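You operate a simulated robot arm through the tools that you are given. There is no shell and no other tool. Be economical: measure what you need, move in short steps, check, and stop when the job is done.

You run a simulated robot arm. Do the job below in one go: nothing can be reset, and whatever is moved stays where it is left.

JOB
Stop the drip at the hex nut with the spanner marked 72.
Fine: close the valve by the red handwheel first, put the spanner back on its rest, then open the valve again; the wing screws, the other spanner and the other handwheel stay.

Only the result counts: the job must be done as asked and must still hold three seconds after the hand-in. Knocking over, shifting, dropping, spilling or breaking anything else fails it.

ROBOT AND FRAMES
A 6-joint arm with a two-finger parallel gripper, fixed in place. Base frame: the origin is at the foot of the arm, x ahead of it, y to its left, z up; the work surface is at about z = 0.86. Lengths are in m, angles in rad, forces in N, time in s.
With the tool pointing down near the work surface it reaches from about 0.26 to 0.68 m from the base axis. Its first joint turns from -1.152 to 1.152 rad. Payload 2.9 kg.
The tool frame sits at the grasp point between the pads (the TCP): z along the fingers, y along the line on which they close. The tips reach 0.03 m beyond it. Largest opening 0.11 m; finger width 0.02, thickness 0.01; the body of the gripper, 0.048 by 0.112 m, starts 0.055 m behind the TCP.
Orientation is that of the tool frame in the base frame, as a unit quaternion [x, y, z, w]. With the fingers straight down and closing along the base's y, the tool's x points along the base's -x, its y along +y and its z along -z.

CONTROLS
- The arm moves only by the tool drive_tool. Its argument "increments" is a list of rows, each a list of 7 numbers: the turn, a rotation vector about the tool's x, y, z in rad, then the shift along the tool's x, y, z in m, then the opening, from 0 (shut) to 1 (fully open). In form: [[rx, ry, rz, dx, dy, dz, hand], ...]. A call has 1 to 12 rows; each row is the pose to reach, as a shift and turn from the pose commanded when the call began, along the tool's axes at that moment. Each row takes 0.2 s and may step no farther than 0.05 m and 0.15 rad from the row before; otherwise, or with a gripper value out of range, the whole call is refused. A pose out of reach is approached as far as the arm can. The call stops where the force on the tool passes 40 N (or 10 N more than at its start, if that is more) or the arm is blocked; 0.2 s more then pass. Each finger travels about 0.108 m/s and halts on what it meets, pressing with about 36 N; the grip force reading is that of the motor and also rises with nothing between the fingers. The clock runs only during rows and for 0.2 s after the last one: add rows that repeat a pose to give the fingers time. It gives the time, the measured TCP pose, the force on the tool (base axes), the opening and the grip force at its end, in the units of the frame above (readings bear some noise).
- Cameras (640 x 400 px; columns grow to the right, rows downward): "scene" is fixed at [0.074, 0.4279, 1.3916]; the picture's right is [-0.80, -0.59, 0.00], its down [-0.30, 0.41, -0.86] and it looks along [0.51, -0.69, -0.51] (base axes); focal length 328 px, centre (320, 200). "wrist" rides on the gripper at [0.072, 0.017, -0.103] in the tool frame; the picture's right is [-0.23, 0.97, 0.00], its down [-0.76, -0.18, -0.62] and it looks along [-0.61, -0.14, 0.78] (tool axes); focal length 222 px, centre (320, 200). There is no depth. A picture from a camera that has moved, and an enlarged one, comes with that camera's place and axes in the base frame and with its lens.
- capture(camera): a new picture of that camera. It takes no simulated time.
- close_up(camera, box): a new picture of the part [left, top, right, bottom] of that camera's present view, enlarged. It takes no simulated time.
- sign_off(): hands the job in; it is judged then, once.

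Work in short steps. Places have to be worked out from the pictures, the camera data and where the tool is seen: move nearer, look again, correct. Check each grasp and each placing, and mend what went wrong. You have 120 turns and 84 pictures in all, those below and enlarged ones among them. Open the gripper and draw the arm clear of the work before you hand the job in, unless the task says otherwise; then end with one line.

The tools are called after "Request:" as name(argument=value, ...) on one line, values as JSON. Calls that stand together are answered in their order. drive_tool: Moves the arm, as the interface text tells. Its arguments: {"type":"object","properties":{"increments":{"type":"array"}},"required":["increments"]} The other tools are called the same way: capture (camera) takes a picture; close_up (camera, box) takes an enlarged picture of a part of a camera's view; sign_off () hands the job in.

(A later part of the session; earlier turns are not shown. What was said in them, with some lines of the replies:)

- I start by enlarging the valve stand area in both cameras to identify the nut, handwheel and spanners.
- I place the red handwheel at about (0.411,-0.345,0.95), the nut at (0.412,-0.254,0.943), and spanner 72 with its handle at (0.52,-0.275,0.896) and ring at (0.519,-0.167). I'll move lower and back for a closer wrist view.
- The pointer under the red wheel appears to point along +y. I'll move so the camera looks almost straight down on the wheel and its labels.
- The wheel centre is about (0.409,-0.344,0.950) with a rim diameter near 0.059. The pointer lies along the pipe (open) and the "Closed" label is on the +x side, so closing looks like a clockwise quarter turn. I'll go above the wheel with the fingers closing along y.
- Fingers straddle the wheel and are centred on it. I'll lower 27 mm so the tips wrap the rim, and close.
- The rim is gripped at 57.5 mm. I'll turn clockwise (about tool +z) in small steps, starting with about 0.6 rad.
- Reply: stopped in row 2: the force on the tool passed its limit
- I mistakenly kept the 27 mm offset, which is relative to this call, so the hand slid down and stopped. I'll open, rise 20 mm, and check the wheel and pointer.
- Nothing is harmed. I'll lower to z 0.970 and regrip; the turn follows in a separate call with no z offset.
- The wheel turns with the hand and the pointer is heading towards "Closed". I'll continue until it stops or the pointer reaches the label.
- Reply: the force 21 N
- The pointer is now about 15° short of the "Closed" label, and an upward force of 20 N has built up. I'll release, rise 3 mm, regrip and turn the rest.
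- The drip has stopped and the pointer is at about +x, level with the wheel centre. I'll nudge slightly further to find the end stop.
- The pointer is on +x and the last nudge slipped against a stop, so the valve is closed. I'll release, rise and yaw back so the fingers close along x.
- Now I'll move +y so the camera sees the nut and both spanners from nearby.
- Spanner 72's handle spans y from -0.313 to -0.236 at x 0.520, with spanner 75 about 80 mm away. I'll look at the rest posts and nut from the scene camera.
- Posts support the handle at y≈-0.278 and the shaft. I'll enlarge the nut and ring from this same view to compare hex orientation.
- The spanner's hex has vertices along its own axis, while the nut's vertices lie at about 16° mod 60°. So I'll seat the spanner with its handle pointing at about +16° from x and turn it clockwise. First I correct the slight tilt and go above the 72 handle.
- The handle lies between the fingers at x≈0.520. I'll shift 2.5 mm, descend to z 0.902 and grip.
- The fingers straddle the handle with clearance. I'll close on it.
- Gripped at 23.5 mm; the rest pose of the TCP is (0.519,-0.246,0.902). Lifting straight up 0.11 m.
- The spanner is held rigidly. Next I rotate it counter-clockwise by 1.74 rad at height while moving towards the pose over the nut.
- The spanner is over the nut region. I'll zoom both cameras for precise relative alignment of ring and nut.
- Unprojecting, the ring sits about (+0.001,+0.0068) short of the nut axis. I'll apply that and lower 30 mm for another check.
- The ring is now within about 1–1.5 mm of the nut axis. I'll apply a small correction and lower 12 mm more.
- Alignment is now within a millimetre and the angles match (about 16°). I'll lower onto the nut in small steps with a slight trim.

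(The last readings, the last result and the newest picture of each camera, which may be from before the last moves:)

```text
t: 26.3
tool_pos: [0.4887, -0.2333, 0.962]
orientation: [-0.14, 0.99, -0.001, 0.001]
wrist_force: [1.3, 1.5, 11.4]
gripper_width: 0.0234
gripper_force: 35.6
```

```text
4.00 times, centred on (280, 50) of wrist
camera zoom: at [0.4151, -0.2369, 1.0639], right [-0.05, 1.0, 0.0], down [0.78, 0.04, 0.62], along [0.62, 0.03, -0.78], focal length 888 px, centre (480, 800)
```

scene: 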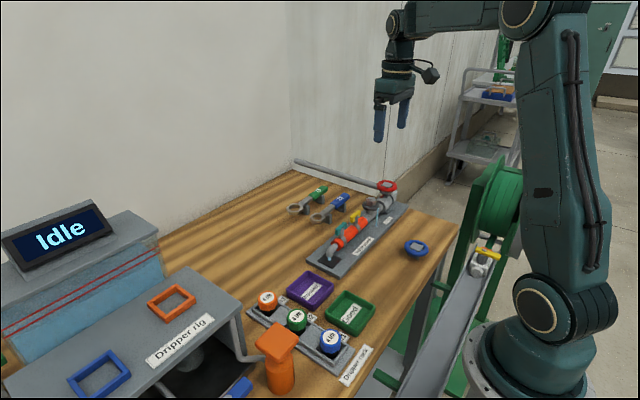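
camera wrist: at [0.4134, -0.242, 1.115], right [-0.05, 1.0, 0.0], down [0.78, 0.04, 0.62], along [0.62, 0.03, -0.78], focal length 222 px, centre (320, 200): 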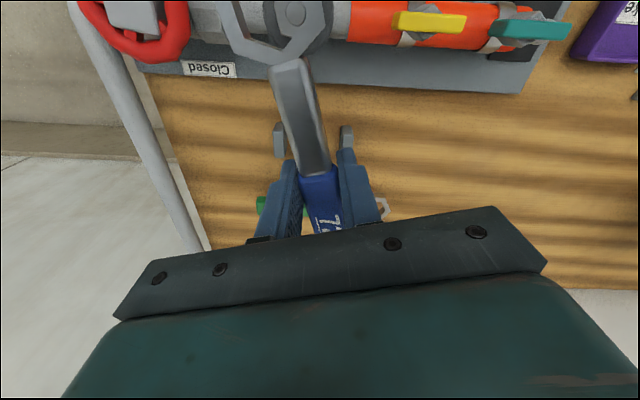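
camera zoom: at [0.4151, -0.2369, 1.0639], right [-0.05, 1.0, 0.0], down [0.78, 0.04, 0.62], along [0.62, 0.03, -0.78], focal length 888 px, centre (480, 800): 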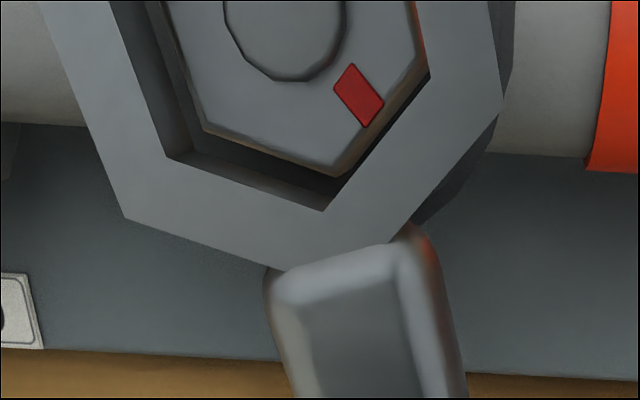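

There is light contact (11 N), so the ring is resting on the nut's top. I'll lift 4 mm, correct by (-0.6,-0.4) mm, and check whether the spanner has tilted in the grip.

Request:
drive_tool(increments=[[0, 0, 0, 0.0007, -0.0002, -0.004, 0.1], [0, 0, 0, 0.0007, -0.0002, -0.004, 0.1]])

Request:
close_up(camera="wrist", box=[200, 0, 360, 100])

Request:
close_up(camera="scene", box=[320, 165, 400, 215])

```text
t: 26.9
tool_pos: [0.4896, -0.2335, 0.9639]
orientation: [-0.139, 0.99, 0.0, -0.001]
wrist_force: [-0.5, 0.3, -0.8]
gripper_width: 0.0235
gripper_force: 35.4
```

```text
4.00 times, centred on (280, 50) of wrist
camera zoom: at [0.4151, -0.2379, 1.0663], right [-0.05, 1.0, 0.0], down [0.78, 0.04, 0.62], along [0.62, 0.03, -0.78], focal length 888 px, centre (480, 800)
```

zoom: 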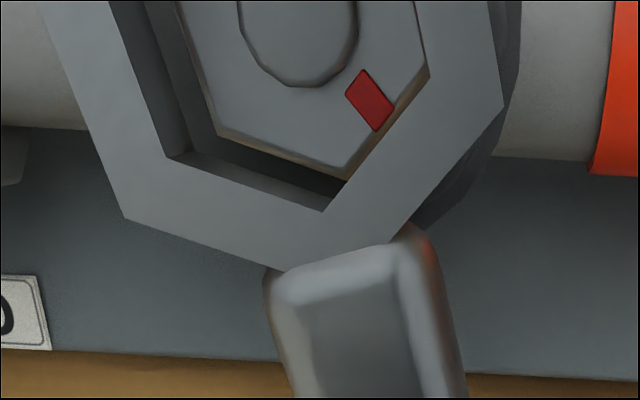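

```text
8.00 times, centred on (360, 190) of scene
camera zoom: at [0.074, 0.4279, 1.3916], right [-0.8, -0.59, 0.0], down [-0.3, 0.41, -0.86], along [0.51, -0.69, -0.51], focal length 2626 px, centre (0, 280)
```

zoom: 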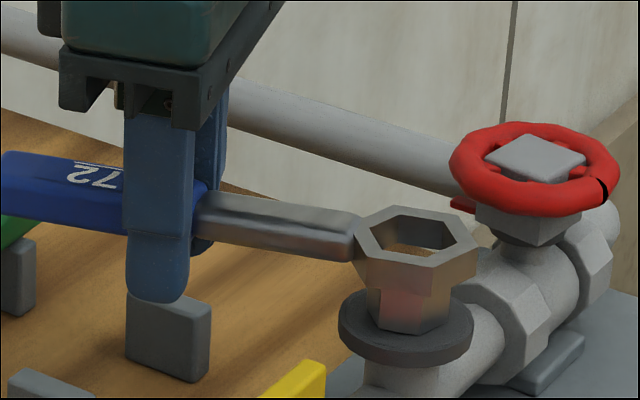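

The spanner has pitched ring-up about 0.065 rad in the grip. I'll raise 6 mm and pitch the tool to level the spanner, then re-measure.

Request:
drive_tool(increments=[[0, 0, 0, 0, 0, -0.006, 0.1], [0, -0.035, 0, 0, 0, -0.006, 0.1], [0, -0.065, 0, 0, 0, -0.006, 0.1], [0, -0.065, 0, 0, 0, -0.006, 0.1]])

Request:
close_up(camera="wrist", box=[200, 0, 360, 100])

Request:
close_up(camera="scene", box=[340, 175, 396, 210])

```text
t: 27.9
tool_pos: [0.4903, -0.2329, 0.9691]
orientation: [-0.139, 0.99, 0.005, 0.032]
wrist_force: [0.0, 0.0, -0.9]
gripper_width: 0.0236
gripper_force: 35.6
```

```text
4.00 times, centred on (280, 50) of wrist
camera zoom: at [0.4083, -0.2385, 1.068], right [-0.05, 1.0, 0.01], down [0.74, 0.03, 0.67], along [0.67, 0.04, -0.74], focal length 888 px, centre (480, 800)
```

zoom: 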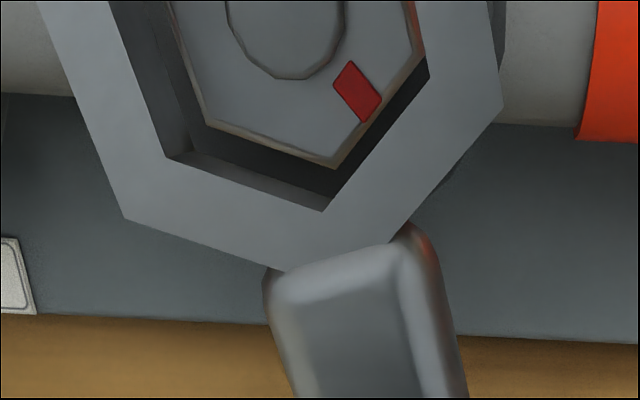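

```text
11.43 times, centred on (368, 192) of scene
camera zoom: at [0.074, 0.4279, 1.3916], right [-0.8, -0.59, 0.0], down [-0.3, 0.41, -0.86], along [0.51, -0.69, -0.51], focal length 3751 px, centre (-229, 286)
```

zoom: 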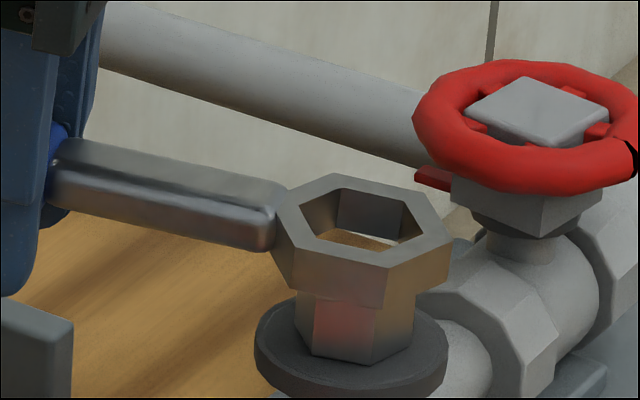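

Leveled now; wrist measurement puts ring and nut within 0.5 mm and the angles match. I'll lower gently by 7 mm with small lateral dithers to let it drop on.

Request:
drive_tool(increments=[[0, -0.0, 0, 0, 0, 0.003, 0.1], [0, 0, 0, 0, 0, 0.005, 0.1], [0, 0, 0, -0.0006, 0, 0.0065, 0.1], [0, 0, 0, -0.0006, -0.0006, 0.007, 0.1], [0, 0, 0, 0.0004, -0.0006, 0.0075, 0.1], [0, 0, 0, 0.0004, 0.0005, 0.008, 0.1], [0, 0, 0, 0, 0, 0.0085, 0.1], [0, 0, 0, 0, 0, 0.0085, 0.1]])

Request:
close_up(camera="wrist", box=[200, 0, 360, 100])

Request:
close_up(camera="scene", box=[340, 175, 396, 210])

```text
t: 29.7
tool_pos: [0.4902, -0.2322, 0.963]
orientation: [-0.139, 0.99, 0.004, 0.032]
wrist_force: [1.1, -1.3, 9.7]
gripper_width: 0.0237
gripper_force: 35.8
```

```text
4.00 times, centred on (280, 50) of wrist
camera zoom: at [0.409, -0.2383, 1.0599], right [-0.05, 1.0, 0.01], down [0.74, 0.03, 0.67], along [0.67, 0.04, -0.74], focal length 888 px, centre (480, 800)
```

zoom: 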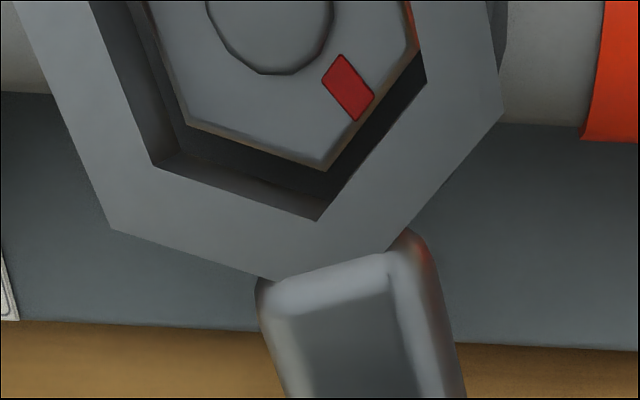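

```text
11.43 times, centred on (368, 192) of scene
camera zoom: at [0.0739, 0.4279, 1.3915], right [-0.8, -0.59, 0.0], down [-0.3, 0.41, -0.86], along [0.51, -0.69, -0.51], focal length 3751 px, centre (-229, 286)
```

zoom: 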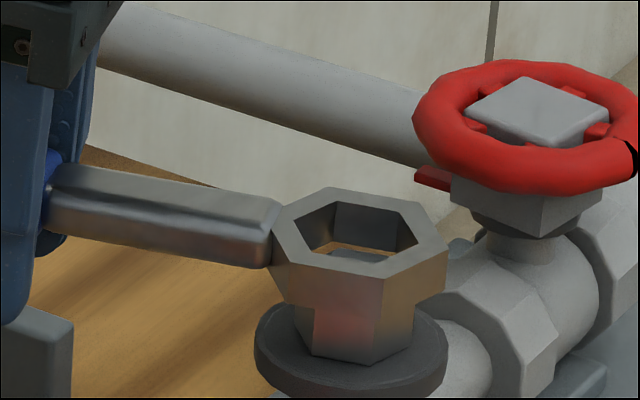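

Still resting on the nut's top edge. I'll level a bit more and do a small spiral search under light pressure.

Request:
drive_tool(increments=[[0, -0.03, 0, 0.0004, -0.0002, -0.0005, 0.1], [0, -0.03, 0, 0.001, -0.0002, -0.0005, 0.1], [0, -0.03, 0, 0.001, 0.0005, -0.0005, 0.1], [0, -0.03, 0, 0.0004, 0.0006, 0.0, 0.1], [0, -0.03, 0, -0.0003, 0.0005, 0.0, 0.1], [0, -0.03, 0, -0.0003, -0.0002, 0.0, 0.1], [0, -0.03, 0, -0.0003, -0.0009, 0.0, 0.1], [0, -0.03, 0, 0.0004, -0.001, 0.0005, 0.1], [0, -0.03, 0, 0.0012, -0.001, 0.0005, 0.1], [0, -0.03, 0, 0.0018, -0.0003, 0.0005, 0.1], [0, -0.03, 0, 0.001, -0.0003, 0.0005, 0.1], [0, -0.03, 0, 0.0005, -0.0003, 0.0005, 0.1]])

Request:
close_up(camera="wrist", box=[200, 0, 360, 100])

Request:
close_up(camera="scene", box=[340, 175, 396, 210])

```text
t: 32.3
tool_pos: [0.4887, -0.2332, 0.9606]
orientation: [-0.139, 0.989, 0.006, 0.046]
wrist_force: [-1.0, 0.9, -2.0]
gripper_width: 0.0237
gripper_force: 35.9
```

```text
4.00 times, centred on (280, 50) of wrist
camera zoom: at [0.4055, -0.2396, 1.0561], right [-0.05, 1.0, 0.02], down [0.72, 0.02, 0.69], along [0.69, 0.05, -0.72], focal length 888 px, centre (480, 800)
```

zoom: 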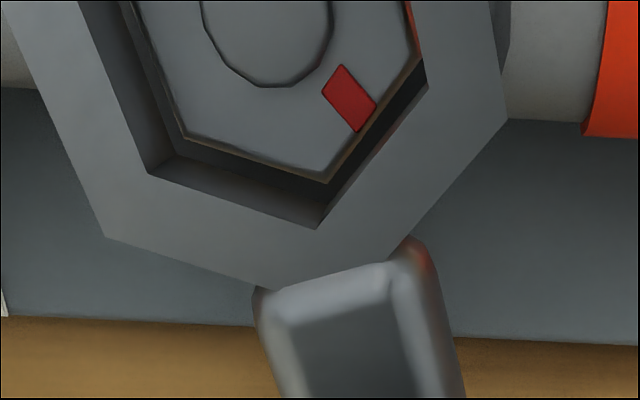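

```text
11.43 times, centred on (368, 192) of scene
camera zoom: at [0.074, 0.4279, 1.3916], right [-0.8, -0.59, 0.0], down [-0.3, 0.41, -0.86], along [0.51, -0.69, -0.51], focal length 3751 px, centre (-229, 286)
```

zoom: 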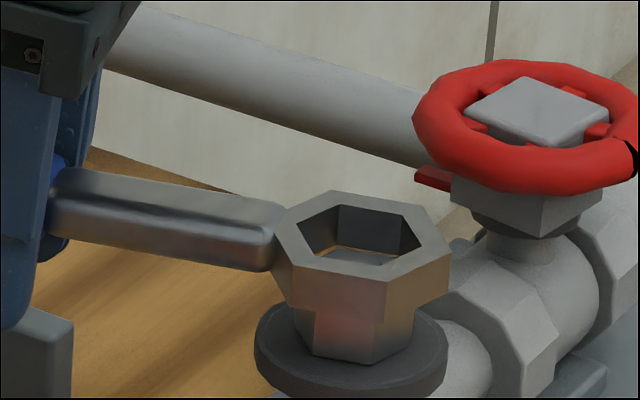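

Force has dropped to zero, so it may have started to seat. I'll lower 5 mm more and watch the force.

Request:
drive_tool(increments=[[0, 0, 0, 0, 0, 0.0015, 0.1], [0, 0, 0, 0, 0, 0.003, 0.1], [0, 0, 0, 0, 0, 0.004, 0.1], [0, 0, 0, 0, 0, 0.005, 0.1], [0, 0, 0, 0, 0, 0.005, 0.1]])

Request:
close_up(camera="wrist", box=[200, 0, 360, 100])

Request:
close_up(camera="scene", box=[340, 175, 396, 210])

```text
t: 33.5
tool_pos: [0.4897, -0.2326, 0.9553]
orientation: [-0.139, 0.989, 0.007, 0.047]
wrist_force: [-10.8, 1.5, 2.7]
gripper_width: 0.0233
gripper_force: 36.3
```

```text
4.00 times, centred on (280, 50) of wrist
camera zoom: at [0.4059, -0.2399, 1.0522], right [-0.05, 1.0, 0.02], down [0.72, 0.02, 0.69], along [0.69, 0.05, -0.72], focal length 888 px, centre (480, 800)
```

zoom: 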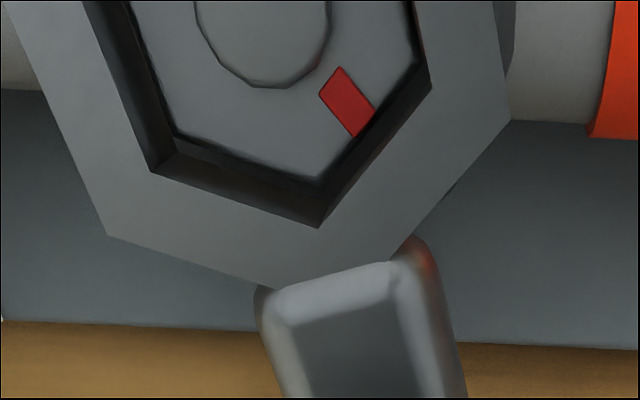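

```text
11.43 times, centred on (368, 192) of scene
camera zoom: at [0.0736, 0.428, 1.3916], right [-0.8, -0.59, 0.0], down [-0.3, 0.41, -0.86], along [0.51, -0.69, -0.51], focal length 3751 px, centre (-229, 286)
```

zoom: 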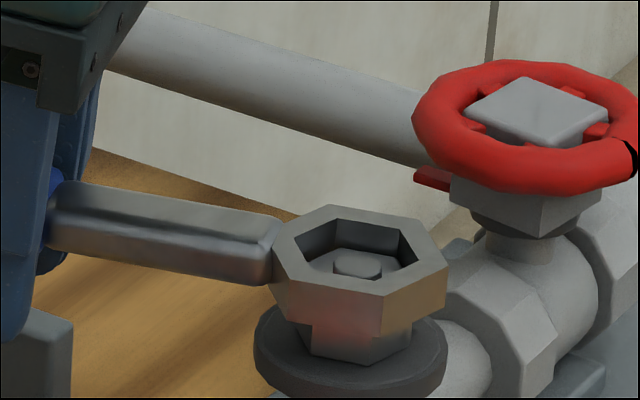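

The nut is now inside the ring. I'll ease +x tension by 1 mm and lower 8 mm more to seat fully.

Request:
drive_tool(increments=[[0, 0, 0, 0.0006, 0, 0.002, 0.1], [0, 0, 0, 0.001, 0, 0.004, 0.1], [0, 0, 0, 0.001, 0, 0.006, 0.1], [0, 0, 0, 0.001, 0, 0.008, 0.1], [0, 0, 0, 0.001, 0, 0.008, 0.1]])

Request:
close_up(camera="scene", box=[320, 165, 400, 215])

```text
t: 34.7
tool_pos: [0.49, -0.233, 0.9478]
orientation: [-0.138, 0.989, 0.007, 0.046]
wrist_force: [-7.5, -0.5, 1.2]
gripper_width: 0.0235
gripper_force: 36.5
```

```text
8.00 times, centred on (360, 190) of scene
camera zoom: at [0.0738, 0.4279, 1.3916], right [-0.8, -0.59, 0.0], down [-0.3, 0.41, -0.86], along [0.51, -0.69, -0.51], focal length 2626 px, centre (0, 280)
```

zoom: 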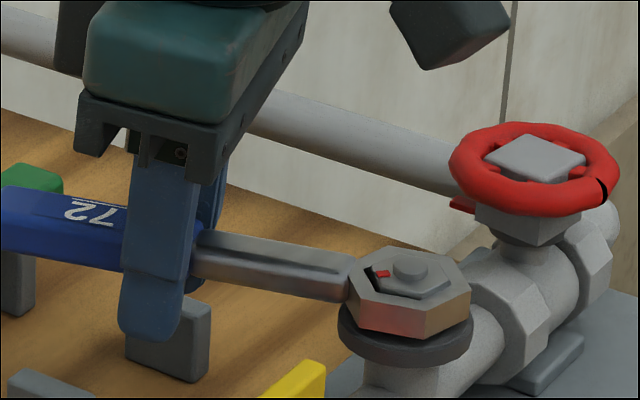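

The ring is fully seated. I now turn the handle clockwise about the nut axis (r≈0.083 m), up to 0.5 rad, watching the force.

Request:
drive_tool(increments=[[0.0047, 0, 0.0498, 0.0001, -0.00415, 0, 0.1], [0.0093, 0, 0.0996, 0.0004, -0.0083, 0, 0.1], [0.014, 0, 0.1494, 0.0009, -0.0124, -0.0001, 0.1], [0.0186, 0, 0.1991, 0.00166, -0.0165, -0.0001, 0.1], [0.0232, 0, 0.2489, 0.0026, -0.0206, -0.0002, 0.1], [0.0279, 0, 0.2987, 0.0037, -0.02456, -0.0003, 0.1], [0.0372, 0, 0.3983, 0.0065, -0.03236, -0.0006, 0.1], [0.0465, 0, 0.4979, 0.0101, -0.03984, -0.0009, 0.1]])

Request:
close_up(camera="scene", box=[320, 165, 400, 215])

```text
t: 36.5
tool_pos: [0.489, -0.2729, 0.9472]
orientation: [0.11, 0.993, -0.005, 0.045]
wrist_force: [-13.5, 11.8, -0.8]
gripper_width: 0.0231
gripper_force: 36.2
```

```text
8.00 times, centred on (360, 190) of scene
camera zoom: at [0.0736, 0.4282, 1.3915], right [-0.8, -0.59, 0.0], down [-0.3, 0.41, -0.86], along [0.51, -0.69, -0.51], focal length 2626 px, centre (0, 280)
```

zoom: 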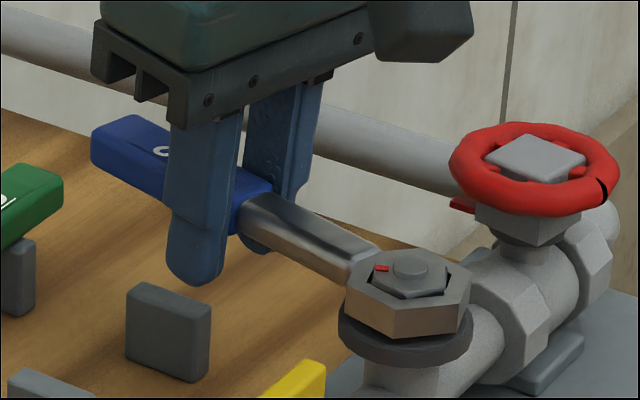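

The nut turned with the spanner at about 1 N·m. I'll continue clockwise another 0.45 rad with a 1 mm radial relief, watching for the tightening stop.

Request:
drive_tool(increments=[[0.0047, 0, 0.0498, 0.0008, -0.00415, 0, 0.1], [0.0093, 0, 0.0996, 0.0014, -0.0083, 0, 0.1], [0.014, 0, 0.1494, 0.0019, -0.0124, -0.0001, 0.1], [0.0186, 0, 0.1991, 0.00266, -0.0165, -0.0001, 0.1], [0.0232, 0, 0.2489, 0.0036, -0.0206, -0.0002, 0.1], [0.0279, 0, 0.2987, 0.0047, -0.02456, -0.0003, 0.1], [0.0325, 0, 0.3485, 0.006, -0.0285, -0.0005, 0.1], [0.0372, 0, 0.3983, 0.0075, -0.03236, -0.0006, 0.1], [0.0418, 0, 0.448, 0.0092, -0.0361, -0.0007, 0.1]])

Request:
close_up(camera="scene", box=[320, 165, 400, 215])

```text
t: 38.5
tool_pos: [0.4743, -0.307, 0.9477]
orientation: [0.329, 0.943, -0.014, 0.043]
wrist_force: [-12.3, 17.7, -5.3]
gripper_width: 0.0237
gripper_force: 36.2
```

```text
8.00 times, centred on (360, 190) of scene
camera zoom: at [0.0737, 0.4283, 1.3914], right [-0.8, -0.59, 0.0], down [-0.3, 0.41, -0.86], along [0.51, -0.69, -0.51], focal length 2626 px, centre (0, 280)
```

zoom: 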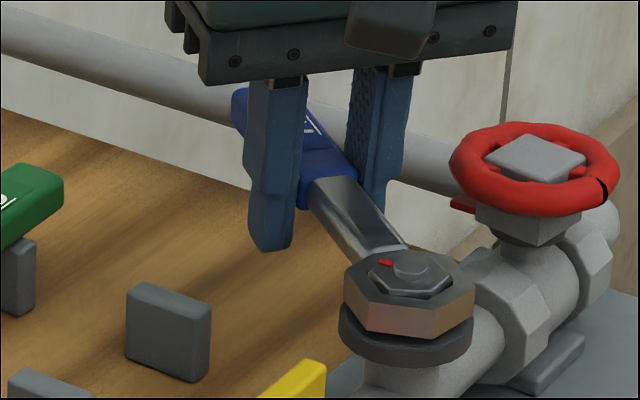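

No stop yet: tangential force is only about 6 N, with a 20 N radial pull. I'll relieve 1.5 mm radially and go another 0.12 rad.

Request:
drive_tool(increments=[[0, 0, 0, 0.0015, 0, 0, 0.1], [0.0056, 0, 0.06, 0.0017, -0.005, 0, 0.1], [0.0112, 0, 0.12, 0.0021, -0.01, 0, 0.1], [0.0112, 0, 0.12, 0.0021, -0.01, 0, 0.1]])

Request:
close_up(camera="scene", box=[340, 175, 420, 225])

Request:
close_up(camera="wrist", box=[200, 0, 360, 100])

```text
t: 39.5
tool_pos: [0.468, -0.3121, 0.9487]
orientation: [0.383, 0.922, -0.017, 0.047]
wrist_force: [19.7, 14.8, -4.0]
gripper_width: 0.0235
gripper_force: 36.0
```

```text
8.00 times, centred on (380, 200) of scene
camera zoom: at [0.0745, 0.4283, 1.3914], right [-0.8, -0.59, 0.0], down [-0.3, 0.41, -0.86], along [0.51, -0.69, -0.51], focal length 2626 px, centre (-160, 200)
```

zoom: 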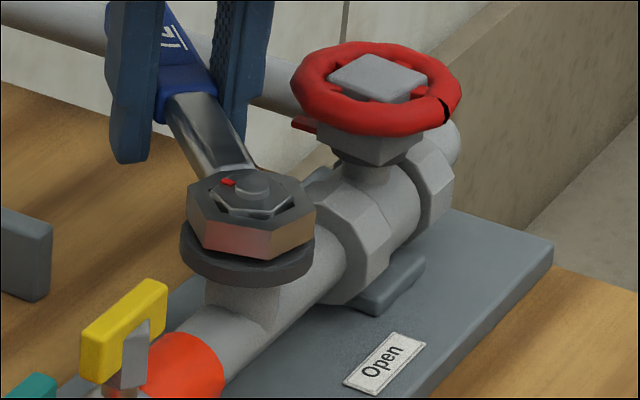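

```text
4.00 times, centred on (280, 50) of wrist
camera zoom: at [0.4223, -0.2424, 1.0437], right [0.85, 0.53, 0.03], down [0.36, -0.62, 0.69], along [0.38, -0.58, -0.72], focal length 888 px, centre (480, 800)
```

zoom: 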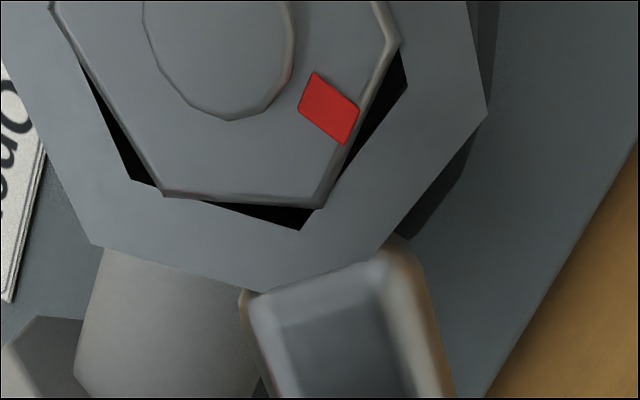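

Now the force is 24 N tangential (about 2 N·m) and the nut lags in the ring, so it may be tight. I'll push a little further to see whether the nut moves or the resistance rises.

Request:
drive_tool(increments=[[0.0028, 0, 0.03, 0, -0.0025, 0, 0.1], [0.0056, 0, 0.06, 0.0002, -0.005, 0, 0.1], [0.0056, 0, 0.06, 0.0002, -0.005, 0, 0.1]])

Request:
close_up(camera="wrist", box=[200, 0, 360, 100])

```text
t: 40.3
tool_pos: [0.4666, -0.3137, 0.9488]
orientation: [0.408, 0.912, -0.018, 0.047]
wrist_force: [35.0, 10.8, -0.1]
gripper_width: 0.0242
gripper_force: 35.9
```

```text
4.00 times, centred on (280, 50) of wrist
camera zoom: at [0.4236, -0.2422, 1.0437], right [0.88, 0.48, 0.03], down [0.33, -0.64, 0.69], along [0.35, -0.6, -0.72], focal length 888 px, centre (480, 800)
```

zoom: 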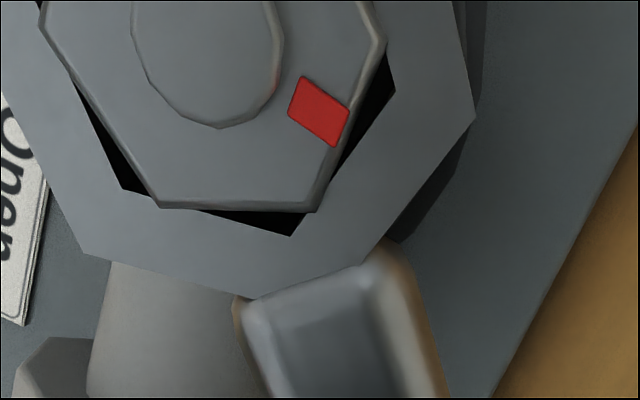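

The nut no longer moves (mark unchanged) while the torque rose to about 2.9 N·m, so it is tight. I'll back off 0.2 rad within the ring's play to centre it, without loosening.

Request:
drive_tool(increments=[[-0.0046, 0, -0.05, 0.0001, 0.004, 0, 0.1], [-0.0093, 0, -0.1, 0.0004, 0.008, 0, 0.1], [-0.014, 0, -0.15, 0.0009, 0.012, 0, 0.1], [-0.0186, 0, -0.199, 0.0016, 0.0159, 0, 0.1], [-0.0186, 0, -0.199, 0.0016, 0.0159, 0, 0.1]])

Request:
close_up(camera="wrist", box=[200, 0, 360, 100])

```text
t: 41.5
tool_pos: [0.4726, -0.3055, 0.9482]
orientation: [0.32, 0.946, -0.015, 0.045]
wrist_force: [11.7, -5.3, 8.4]
gripper_width: 0.0234
gripper_force: 35.9
```

```text
4.00 times, centred on (280, 50) of wrist
camera zoom: at [0.4182, -0.2428, 1.0429], right [0.77, 0.64, 0.02], down [0.45, -0.57, 0.69], along [0.45, -0.52, -0.72], focal length 888 px, centre (480, 800)
```

zoom: 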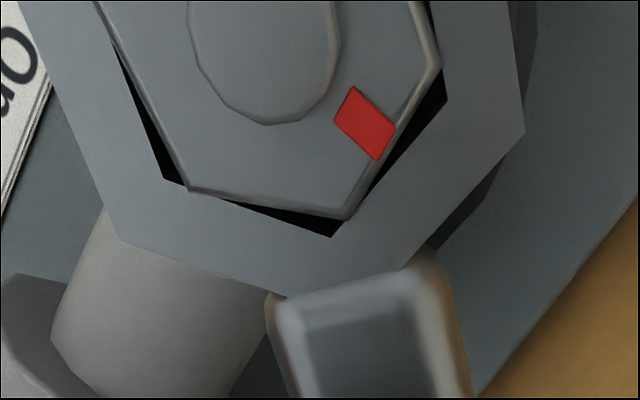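

Still about 8° ahead of the nut; I'll turn back another 0.13 rad with 1 mm outward relief, then check.

Request:
drive_tool(increments=[[-0.006, 0, -0.065, -0.0005, 0.0052, 0, 0.1], [-0.012, 0, -0.13, -0.0003, 0.0104, 0, 0.1], [-0.012, 0, -0.13, -0.0003, 0.0104, 0, 0.1]])

Request:
close_up(camera="wrist", box=[200, 0, 360, 100])

```text
t: 42.3
tool_pos: [0.4787, -0.2968, 0.9461]
orientation: [0.257, 0.965, -0.011, 0.045]
wrist_force: [0.4, 0.6, -1.2]
gripper_width: 0.0234
gripper_force: 36.0
```

```text
4.00 times, centred on (280, 50) of wrist
camera zoom: at [0.4166, -0.2418, 1.0424], right [0.68, 0.73, 0.02], down [0.52, -0.5, 0.69], along [0.52, -0.46, -0.72], focal length 888 px, centre (480, 800)
```

zoom: 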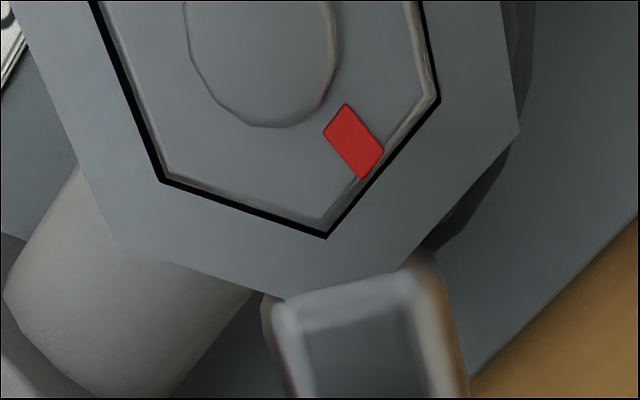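

The ring is now centred with free clearance and zero force. I'll lift straight up in base z.

Request:
drive_tool(increments=[[0, 0, 0, -0.0005, 0, -0.005, 0.1], [0, 0, 0, -0.0009, 0, -0.01, 0.1], [0, 0, 0, -0.0019, 0, -0.02, 0.1], [0, 0, 0, -0.0037, 0, -0.04, 0.1], [0, 0, 0, -0.0061, 0, -0.065, 0.1], [0, 0, 0, -0.0061, 0, -0.065, 0.1]])

Request:
close_up(camera="scene", box=[310, 145, 430, 220])

Request:
capture(camera="wrist")

```text
t: 43.7
tool_pos: [0.4789, -0.2967, 1.0135]
orientation: [0.257, 0.965, -0.011, 0.046]
wrist_force: [-0.5, 0.4, -1.1]
gripper_width: 0.0237
gripper_force: 36.6
```

```text
5.33 times, centred on (370, 182) of scene
camera zoom: at [0.074, 0.4279, 1.3916], right [-0.8, -0.59, 0.0], down [-0.3, 0.41, -0.86], along [0.51, -0.69, -0.51], focal length 1751 px, centre (53, 293)
```

zoom: 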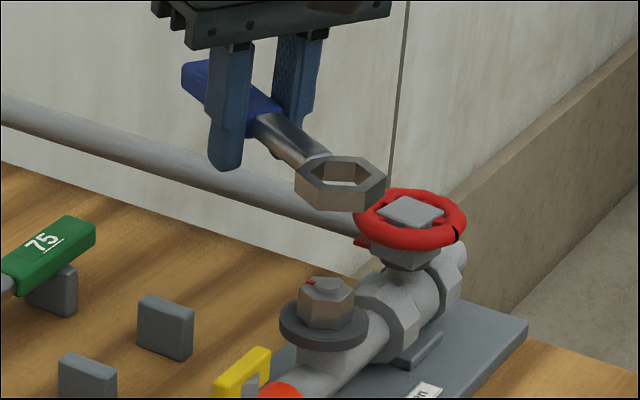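

```text
22 pictures are left
camera wrist: at [0.4157, -0.2421, 1.1087], right [0.68, 0.73, 0.02], down [0.52, -0.5, 0.69], along [0.52, -0.46, -0.72], focal length 222 px, centre (320, 200)
```

wrist: 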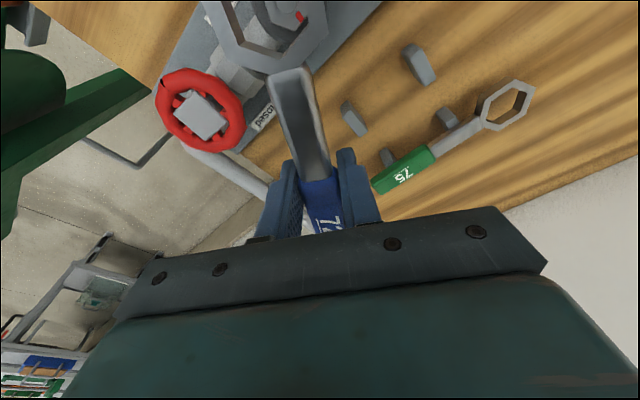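

The nut's mark has advanced and the spanner came off cleanly. Now I rotate it back to lie along y (1.051 rad clockwise) while moving over its rest.

Request:
drive_tool(increments=[[0.0122, 0, 0.1308, -0.0012, 0.0082, 0.0001, 0.1], [0.0244, 0, 0.2616, -0.0025, 0.0163, 0.0002, 0.1], [0.0367, 0, 0.3925, -0.0037, 0.0245, 0.0003, 0.1], [0.0489, 0, 0.5233, -0.005, 0.0327, 0.0005, 0.1], [0.0611, 0, 0.6541, -0.0062, 0.0408, 0.0006, 0.1], [0.0733, 0, 0.7849, -0.0074, 0.049, 0.0007, 0.1], [0.0855, 0, 0.9157, -0.0087, 0.0571, 0.0008, 0.1], [0.0977, 0, 1.0465, -0.0099, 0.0653, 0.0009, 0.1], [0.0977, 0, 1.0465, -0.0099, 0.0653, 0.0009, 0.1]])

Request:
capture(camera="wrist")

```text
t: 45.7
tool_pos: [0.5209, -0.2447, 1.0127]
orientation: [0.707, 0.706, -0.032, 0.033]
wrist_force: [-0.4, -0.1, -1.0]
gripper_width: 0.0237
gripper_force: 35.4
```

```text
21 pictures are left
camera wrist: at [0.5381, -0.1644, 1.1089], right [0.97, -0.23, 0.02], down [-0.18, -0.7, 0.69], along [-0.14, -0.68, -0.72], focal length 222 px, centre (320, 200)
```

wrist: 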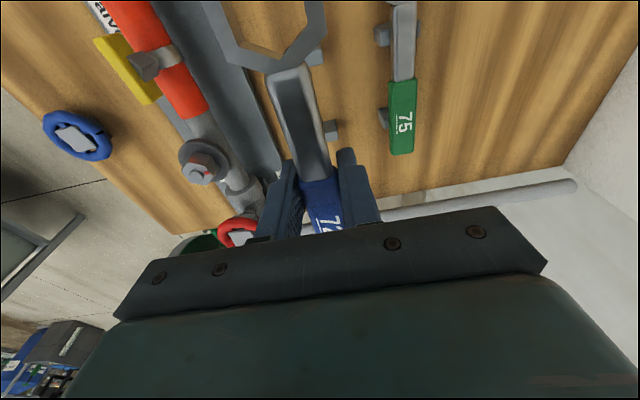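

The spanner is aligned along y over its rest. I'll lower straight down about 0.10 m to just above the posts.

Request:
drive_tool(increments=[[0, 0, 0, 0.0028, -0.001, 0.03, 0.1], [0, 0, 0, 0.0056, -0.001, 0.06, 0.1], [0, 0, 0, 0.0079, -0.001, 0.085, 0.1], [0, 0, 0, 0.0094, -0.001, 0.101, 0.1], [0, 0, 0, 0.0094, -0.001, 0.101, 0.1]])

Request:
close_up(camera="scene", box=[274, 170, 370, 230])

```text
t: 46.9
tool_pos: [0.519, -0.2454, 0.9114]
orientation: [0.706, 0.706, -0.032, 0.034]
wrist_force: [-1.3, 0.0, -1.1]
gripper_width: 0.0234
gripper_force: 35.7
```

```text
6.67 times, centred on (322, 200) of scene
camera zoom: at [0.074, 0.4279, 1.3916], right [-0.8, -0.59, 0.0], down [-0.3, 0.41, -0.86], along [0.51, -0.69, -0.51], focal length 2188 px, centre (307, 200)
```

zoom: 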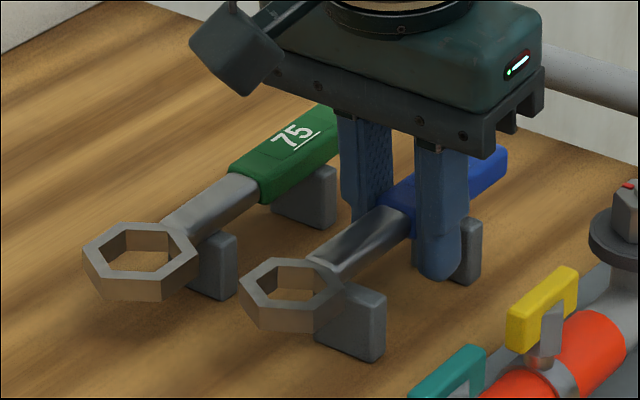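

It hovers about 9–12 mm over the posts, matching its original place in the picture, with the ring end slightly high. I'll pitch 0.03 rad more and lower onto the posts.

Request:
drive_tool(increments=[[0, -0.03, 0, 0.0003, 0, 0.003, 0.1], [0, -0.03, 0, 0.0006, 0, 0.006, 0.1], [0, -0.03, 0, 0.0007, 0, 0.008, 0.1], [0, -0.03, 0, 0.0008, 0, 0.009, 0.1], [0, -0.03, 0, 0.0008, 0, 0.009, 0.1]])

Request:
close_up(camera="scene", box=[274, 170, 370, 230])

```text
t: 48.1
tool_pos: [0.5187, -0.2459, 0.9011]
orientation: [0.706, 0.705, -0.043, 0.043]
wrist_force: [0.0, -0.2, -1.2]
gripper_width: 0.0231
gripper_force: 35.5
```

```text
6.67 times, centred on (322, 200) of scene
camera zoom: at [0.074, 0.4279, 1.3916], right [-0.8, -0.59, 0.0], down [-0.3, 0.41, -0.86], along [0.51, -0.69, -0.51], focal length 2188 px, centre (307, 200)
```

zoom: 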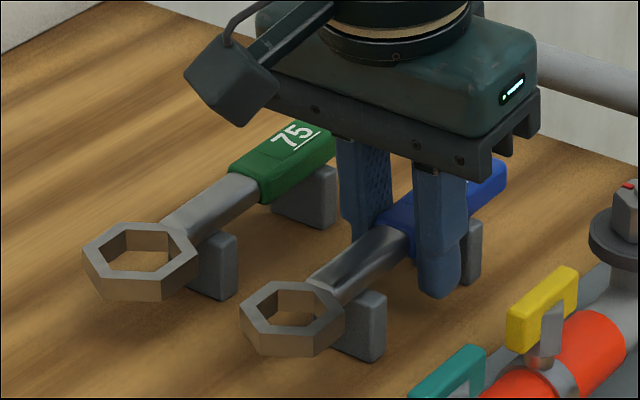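

About 1.5 mm to go and no contact yet. I'll lower 2.5 mm more.

Request:
drive_tool(increments=[[0, 0, 0, 0.0001, 0, 0.001, 0.1], [0, 0, 0, 0.0002, 0, 0.002, 0.1], [0, 0, 0, 0.0003, 0, 0.0025, 0.1], [0, 0, 0, 0.0003, 0, 0.0025, 0.1]])

```text
t: 49.1
tool_pos: [0.5206, -0.2458, 0.9006]
orientation: [0.706, 0.705, -0.042, 0.046]
wrist_force: [-5.4, 2.4, 15.5]
gripper_width: 0.0235
gripper_force: 36.1
```

Contact with the posts (15 N up). I'll ease up 1 mm, then open.

Request:
drive_tool(increments=[[0, 0, 0, 0, 0, -0.001, 0.1], [0, 0, 0, 0, 0, -0.001, 0.3], [0, 0, 0, 0, 0, -0.001, 0.5], [0, 0, 0, 0, 0, -0.001, 0.6]])

Request:
close_up(camera="scene", box=[274, 170, 370, 230])

Request:
capture(camera="wrist")

```text
t: 50.1
tool_pos: [0.5213, -0.245, 0.8996]
orientation: [0.706, 0.705, -0.042, 0.043]
wrist_force: [-0.7, -0.1, 0.5]
gripper_width: 0.0658
gripper_force: 0.1
```

```text
6.67 times, centred on (322, 200) of scene
camera zoom: at [0.074, 0.4279, 1.3916], right [-0.8, -0.59, 0.0], down [-0.3, 0.41, -0.86], along [0.51, -0.69, -0.51], focal length 2188 px, centre (307, 200)
```

zoom: 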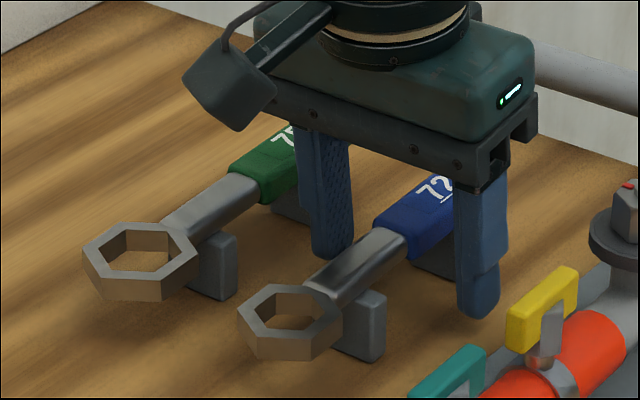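

```text
17 pictures are left
camera wrist: at [0.5371, -0.1615, 0.9935], right [0.97, -0.23, 0.03], down [-0.18, -0.68, 0.71], along [-0.14, -0.7, -0.7], focal length 222 px, centre (320, 200)
```

wrist: 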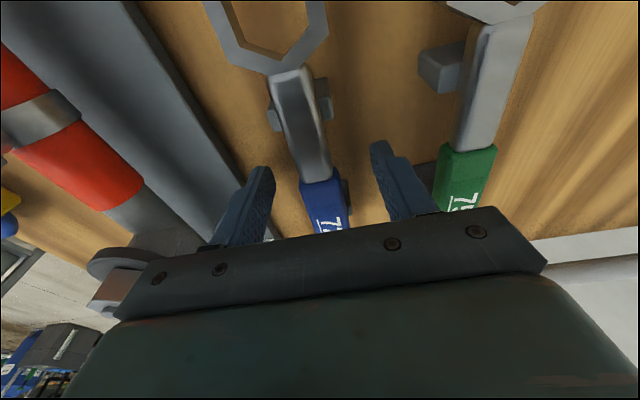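

The spanner sits on its rest matching the original picture positions. I'll withdraw straight up and level the tool.

Request:
drive_tool(increments=[[0, 0, 0, -0.0037, 0, -0.03, 0.65], [0, 0, 0, -0.0085, 0, -0.07, 0.65], [0, 0, 0, -0.0128, 0, -0.105, 0.7], [0, 0.06, 0, -0.0128, 0, -0.105, 0.8], [0, 0.123, 0, -0.0128, 0, -0.105, 0.8], [0, 0.123, 0, -0.0128, 0, -0.105, 0.8]])

```text
t: 51.5
tool_pos: [0.5196, -0.2445, 1.0082]
orientation: [0.707, 0.707, 0.001, 0.0]
wrist_force: [0.4, 0.3, 0.6]
gripper_width: 0.0881
gripper_force: 0.0
```

Level again. I'll move over the red wheel at height.

Request:
drive_tool(increments=[[0, 0, 0, -0.025, -0.03, -0.012, 0.8], [0, 0, 0, -0.05, -0.06, -0.012, 0.8], [0, 0, 0, -0.08, -0.09, -0.012, 0.8], [0, 0, 0, -0.1005, -0.1106, -0.012, 0.8], [0, 0, 0, -0.1005, -0.1106, 0, 0.8], [0, 0, 0, -0.1005, -0.1106, 0, 0.8]])

Request:
close_up(camera="wrist", box=[200, 60, 440, 210])

```text
t: 52.9
tool_pos: [0.4092, -0.3457, 1.0078]
orientation: [0.708, 0.707, 0.001, 0.001]
wrist_force: [0.4, -1.2, -0.4]
gripper_width: 0.0879
gripper_force: 0.0
```

```text
2.67 times, centred on (320, 135) of wrist
camera zoom: at [0.4255, -0.2736, 1.1106], right [0.97, -0.23, 0.0], down [-0.18, -0.76, 0.62], along [-0.14, -0.61, -0.78], focal length 592 px, centre (320, 373)
```

zoom: 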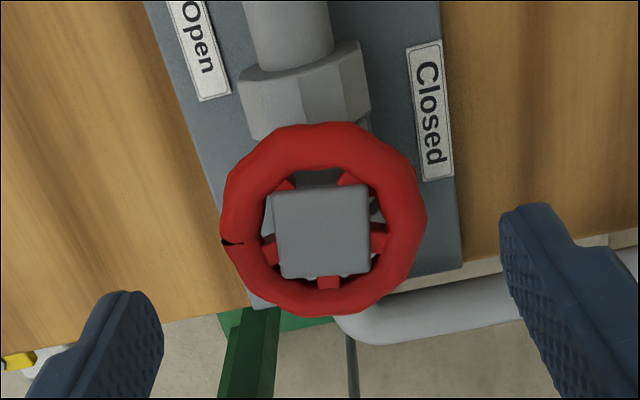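

Well centred over the wheel. I'll lower to z 0.972 and grip.

Request:
drive_tool(increments=[[0, 0, 0, 0, 0, 0.018, 0.8], [0, 0, 0, 0, 0, 0.0355, 0.8], [0, 0, 0, 0, 0, 0.0355, 0.45], [0, 0, 0, 0, 0, 0.0355, 0.35], [0, 0, 0, 0, 0, 0.0355, 0.35]])

Request:
drive_tool(increments=[[0, 0, -0.12, 0, 0, 0, 0.35], [0, 0, -0.24, 0, 0, 0, 0.35], [0, 0, -0.36, 0, 0, 0, 0.35], [0, 0, -0.48, 0, 0, 0, 0.35], [0, 0, -0.6, 0, 0, 0, 0.35], [0, 0, -0.72, 0, 0, 0, 0.35]])

Request:
close_up(camera="scene", box=[320, 155, 440, 230])

```text
t: 54.1
tool_pos: [0.4099, -0.3458, 0.9736]
orientation: [0.707, 0.707, 0.001, 0.0]
wrist_force: [0.0, -0.1, 0.0]
gripper_width: 0.0569
gripper_force: 36.0
```

```text
t: 55.5
tool_pos: [0.4093, -0.3461, 0.973]
orientation: [0.411, 0.912, 0.001, 0.003]
wrist_force: [7.5, 3.8, 11.7]
gripper_width: 0.0571
gripper_force: 36.0
```

```text
5.33 times, centred on (380, 192) of scene
camera zoom: at [0.074, 0.4281, 1.3915], right [-0.8, -0.59, 0.0], down [-0.3, 0.41, -0.86], along [0.51, -0.69, -0.51], focal length 1751 px, centre (0, 240)
```

zoom: 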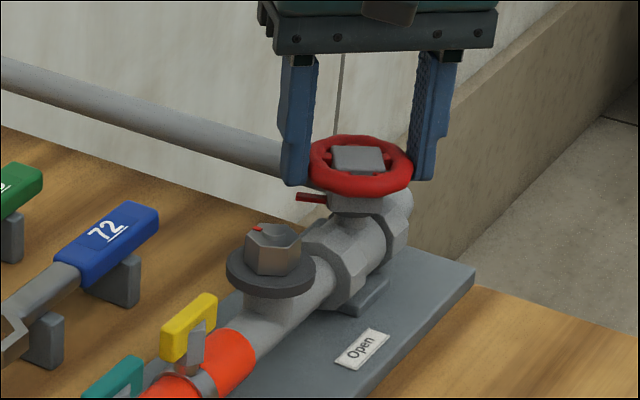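

The wheel is turning back counter-clockwise. I'll regrip with 2 mm of relief and continue.

Request:
drive_tool(increments=[[0, 0, 0, 0, 0, 0, 0.65], [0, 0, 0, 0, 0, -0.001, 0.65], [0, 0, 0, 0, 0, -0.001, 0.4], [0, 0, 0, 0, 0, -0.001, 0.35], [0, 0, 0, 0, 0, -0.001, 0.35]])

Request:
drive_tool(increments=[[0, 0, -0.12, 0, 0, 0, 0.35], [0, 0, -0.24, 0, 0, 0, 0.35], [0, 0, -0.36, 0, 0, 0, 0.35], [0, 0, -0.48, 0, 0, 0, 0.35], [0, 0, -0.6, 0, 0, 0, 0.35], [0, 0, -0.72, 0, 0, 0, 0.35]])

Request:
close_up(camera="wrist", box=[200, 60, 440, 210])

Request:
close_up(camera="scene", box=[340, 165, 420, 215])

```text
t: 56.7
tool_pos: [0.409, -0.3453, 0.9703]
orientation: [0.412, 0.911, 0.001, 0.001]
wrist_force: [7.5, 4.3, 0.1]
gripper_width: 0.0568
gripper_force: 36.2
```

```text
t: 58.1
tool_pos: [0.4089, -0.3457, 0.9724]
orientation: [0.065, 0.998, 0.0, 0.001]
wrist_force: [6.7, 4.4, -1.0]
gripper_width: 0.0567
gripper_force: 36.2
```

```text
2.67 times, centred on (320, 135) of wrist
camera zoom: at [0.3396, -0.3206, 1.0749], right [0.35, 0.94, 0.0], down [0.73, -0.27, 0.62], along [0.59, -0.22, -0.78], focal length 592 px, centre (320, 373)
```

zoom: 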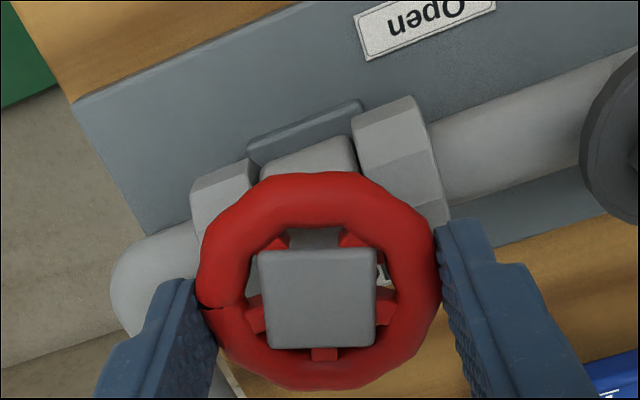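

```text
8.00 times, centred on (380, 190) of scene
camera zoom: at [0.0742, 0.428, 1.3915], right [-0.8, -0.59, 0.0], down [-0.3, 0.41, -0.86], along [0.51, -0.69, -0.51], focal length 2626 px, centre (-160, 280)
```

zoom: 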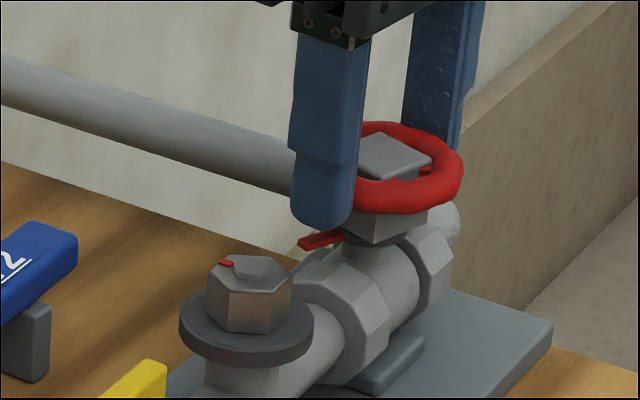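

The pointer is about 10–15° short of its original open position. I'll continue counter-clockwise to the stop.

Request:
drive_tool(increments=[[0, 0, -0.1, 0, 0, 0, 0.35], [0, 0, -0.2, 0, 0, 0, 0.35], [0, 0, -0.3, 0, 0, 0, 0.35]])

Request:
close_up(camera="wrist", box=[200, 60, 440, 210])

Request:
close_up(camera="scene", box=[340, 165, 420, 215])

```text
t: 58.9
tool_pos: [0.411, -0.3468, 0.9719]
orientation: [-0.084, 0.996, 0.0, 0.001]
wrist_force: [8.8, 0.4, -1.1]
gripper_width: 0.0565
gripper_force: 35.9
```

```text
2.67 times, centred on (320, 135) of wrist
camera zoom: at [0.3351, -0.3422, 1.075], right [0.06, 1.0, 0.0], down [0.78, -0.05, 0.62], along [0.62, -0.04, -0.78], focal length 592 px, centre (320, 373)
```

zoom: 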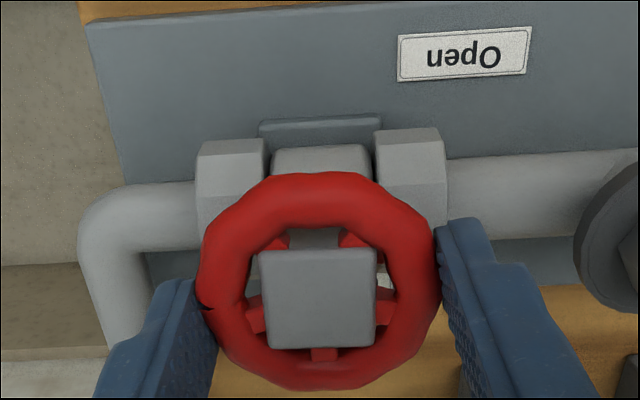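

```text
8.00 times, centred on (380, 190) of scene
camera zoom: at [0.0742, 0.4279, 1.3915], right [-0.8, -0.59, 0.0], down [-0.3, 0.41, -0.86], along [0.51, -0.69, -0.51], focal length 2626 px, centre (-160, 280)
```

zoom: 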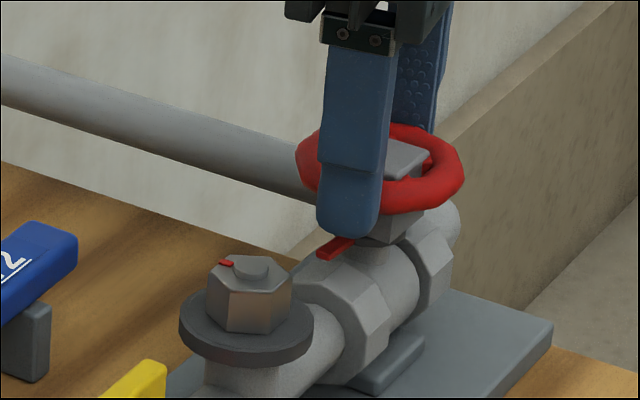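

The pointer is nearly back, within a few degrees of its starting picture position. One last nudge of 0.12 rad, then release and rise.

Request:
drive_tool(increments=[[0, 0, -0.06, 0, 0, 0, 0.35], [0, 0, -0.12, 0, 0, 0, 0.35], [0, 0, -0.12, 0, 0, 0, 0.35]])

Request:
drive_tool(increments=[[0, 0, 0, 0, 0, 0, 0.6], [0, 0, 0, 0, 0, 0, 0.8], [0, 0, 0, 0, 0, -0.03, 0.8], [0, 0, 0, 0, 0, -0.07, 0.8], [0, 0, 0, 0, 0, -0.11, 0.8], [0, 0, 0, 0, 0, -0.15, 0.8], [0, 0, 0, 0, 0, -0.15, 0.8]])

Request:
close_up(camera="scene", box=[340, 165, 420, 215])

Request:
close_up(camera="scene", box=[270, 150, 450, 285])

```text
t: 59.7
tool_pos: [0.4102, -0.347, 0.9727]
orientation: [-0.143, 0.99, -0.001, 0.001]
wrist_force: [10.0, -1.1, -0.6]
gripper_width: 0.0568
gripper_force: 35.7
```

```text
t: 61.3
tool_pos: [0.4117, -0.3448, 1.1229]
orientation: [-0.144, 0.99, 0.0, 0.001]
wrist_force: [0.1, 0.2, 0.9]
gripper_width: 0.0879
gripper_force: 0.0
```

```text
8.00 times, centred on (380, 190) of scene
camera zoom: at [0.074, 0.4279, 1.3916], right [-0.8, -0.59, 0.0], down [-0.3, 0.41, -0.86], along [0.51, -0.69, -0.51], focal length 2626 px, centre (-160, 280)
```

zoom: 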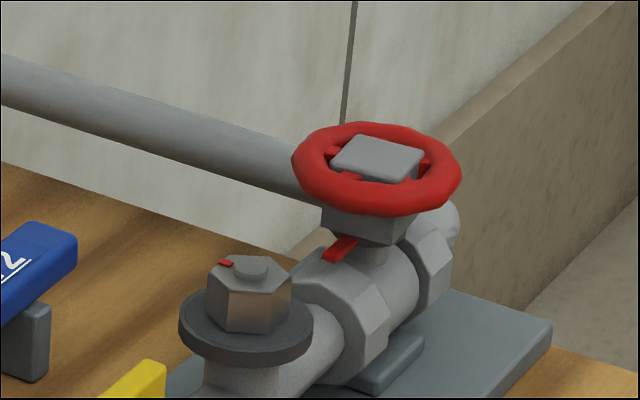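

```text
2.96 times, centred on (360, 218) of scene
camera zoom: at [0.074, 0.4279, 1.3916], right [-0.8, -0.59, 0.0], down [-0.3, 0.41, -0.86], along [0.51, -0.69, -0.51], focal length 973 px, centre (202, 148)
```

zoom: 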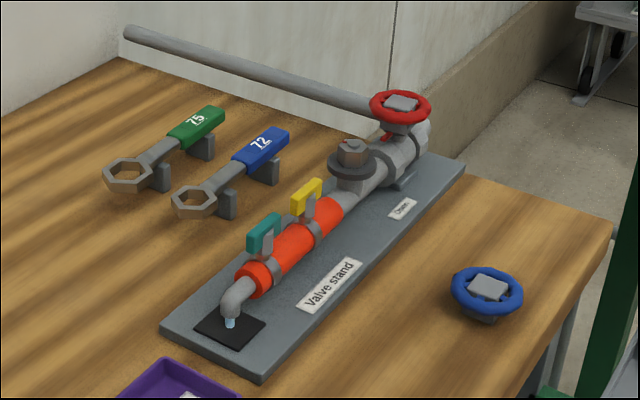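

The pointer is back exactly as at the start, the drip at the nut is gone, and water shows at the outlet as before. I'll draw the arm clear, wait a couple of seconds and look once more.

Request:
drive_tool(increments=[[0, 0, 0, 0.02, 0, -0.04, 1], [0, 0, 0, 0.04, 0, -0.07, 1], [0, 0, 0, 0.04, 0, -0.07, 1], [0, 0, 0, 0.04, 0, -0.07, 1], [0, 0, 0, 0.04, 0, -0.07, 1], [0, 0, 0, 0.04, 0, -0.07, 1], [0, 0, 0, 0.04, 0, -0.07, 1], [0, 0, 0, 0.04, 0, -0.07, 1], [0, 0, 0, 0.04, 0, -0.07, 1], [0, 0, 0, 0.04, 0, -0.07, 1]])

Request:
close_up(camera="scene", box=[310, 165, 420, 234])

Request:
capture(camera="scene")

```text
t: 63.5
tool_pos: [0.3716, -0.3567, 1.1925]
orientation: [-0.143, 0.99, 0.0, 0.001]
wrist_force: [-0.5, -0.3, -0.2]
gripper_width: 0.1101
gripper_force: 0.2
```

```text
5.80 times, centred on (365, 200) of scene
camera zoom: at [0.074, 0.4279, 1.3916], right [-0.8, -0.59, 0.0], down [-0.3, 0.41, -0.86], along [0.51, -0.69, -0.51], focal length 1903 px, centre (59, 203)
```

zoom: 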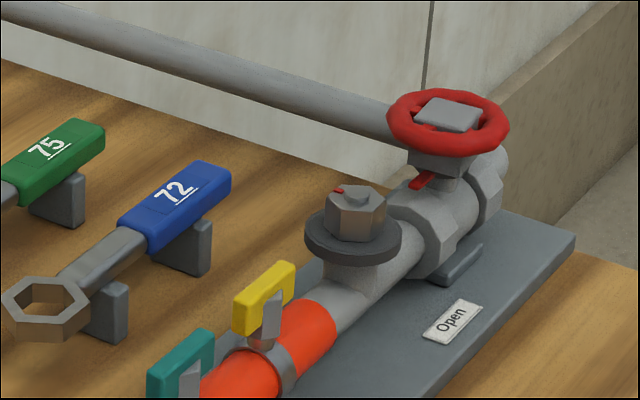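

```text
7 pictures are left
```

scene: 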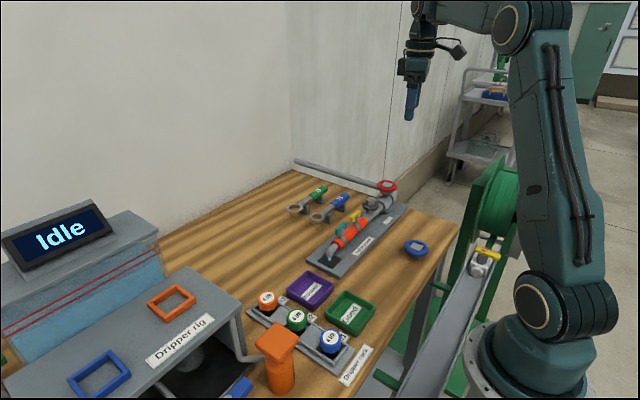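

With the valve open again there is no drip, the spanner is on its rest, everything else is untouched and the arm is clear, so I'm handing in.

Request:
sign_off()

```text
The job is handed in.
```

The hex nut is tightened with spanner 72 and showed no drip about two seconds after I reopened the red valve; the spanner is back on its rest, and the wing screws, spanner 75 and the blue handwheel were not touched.
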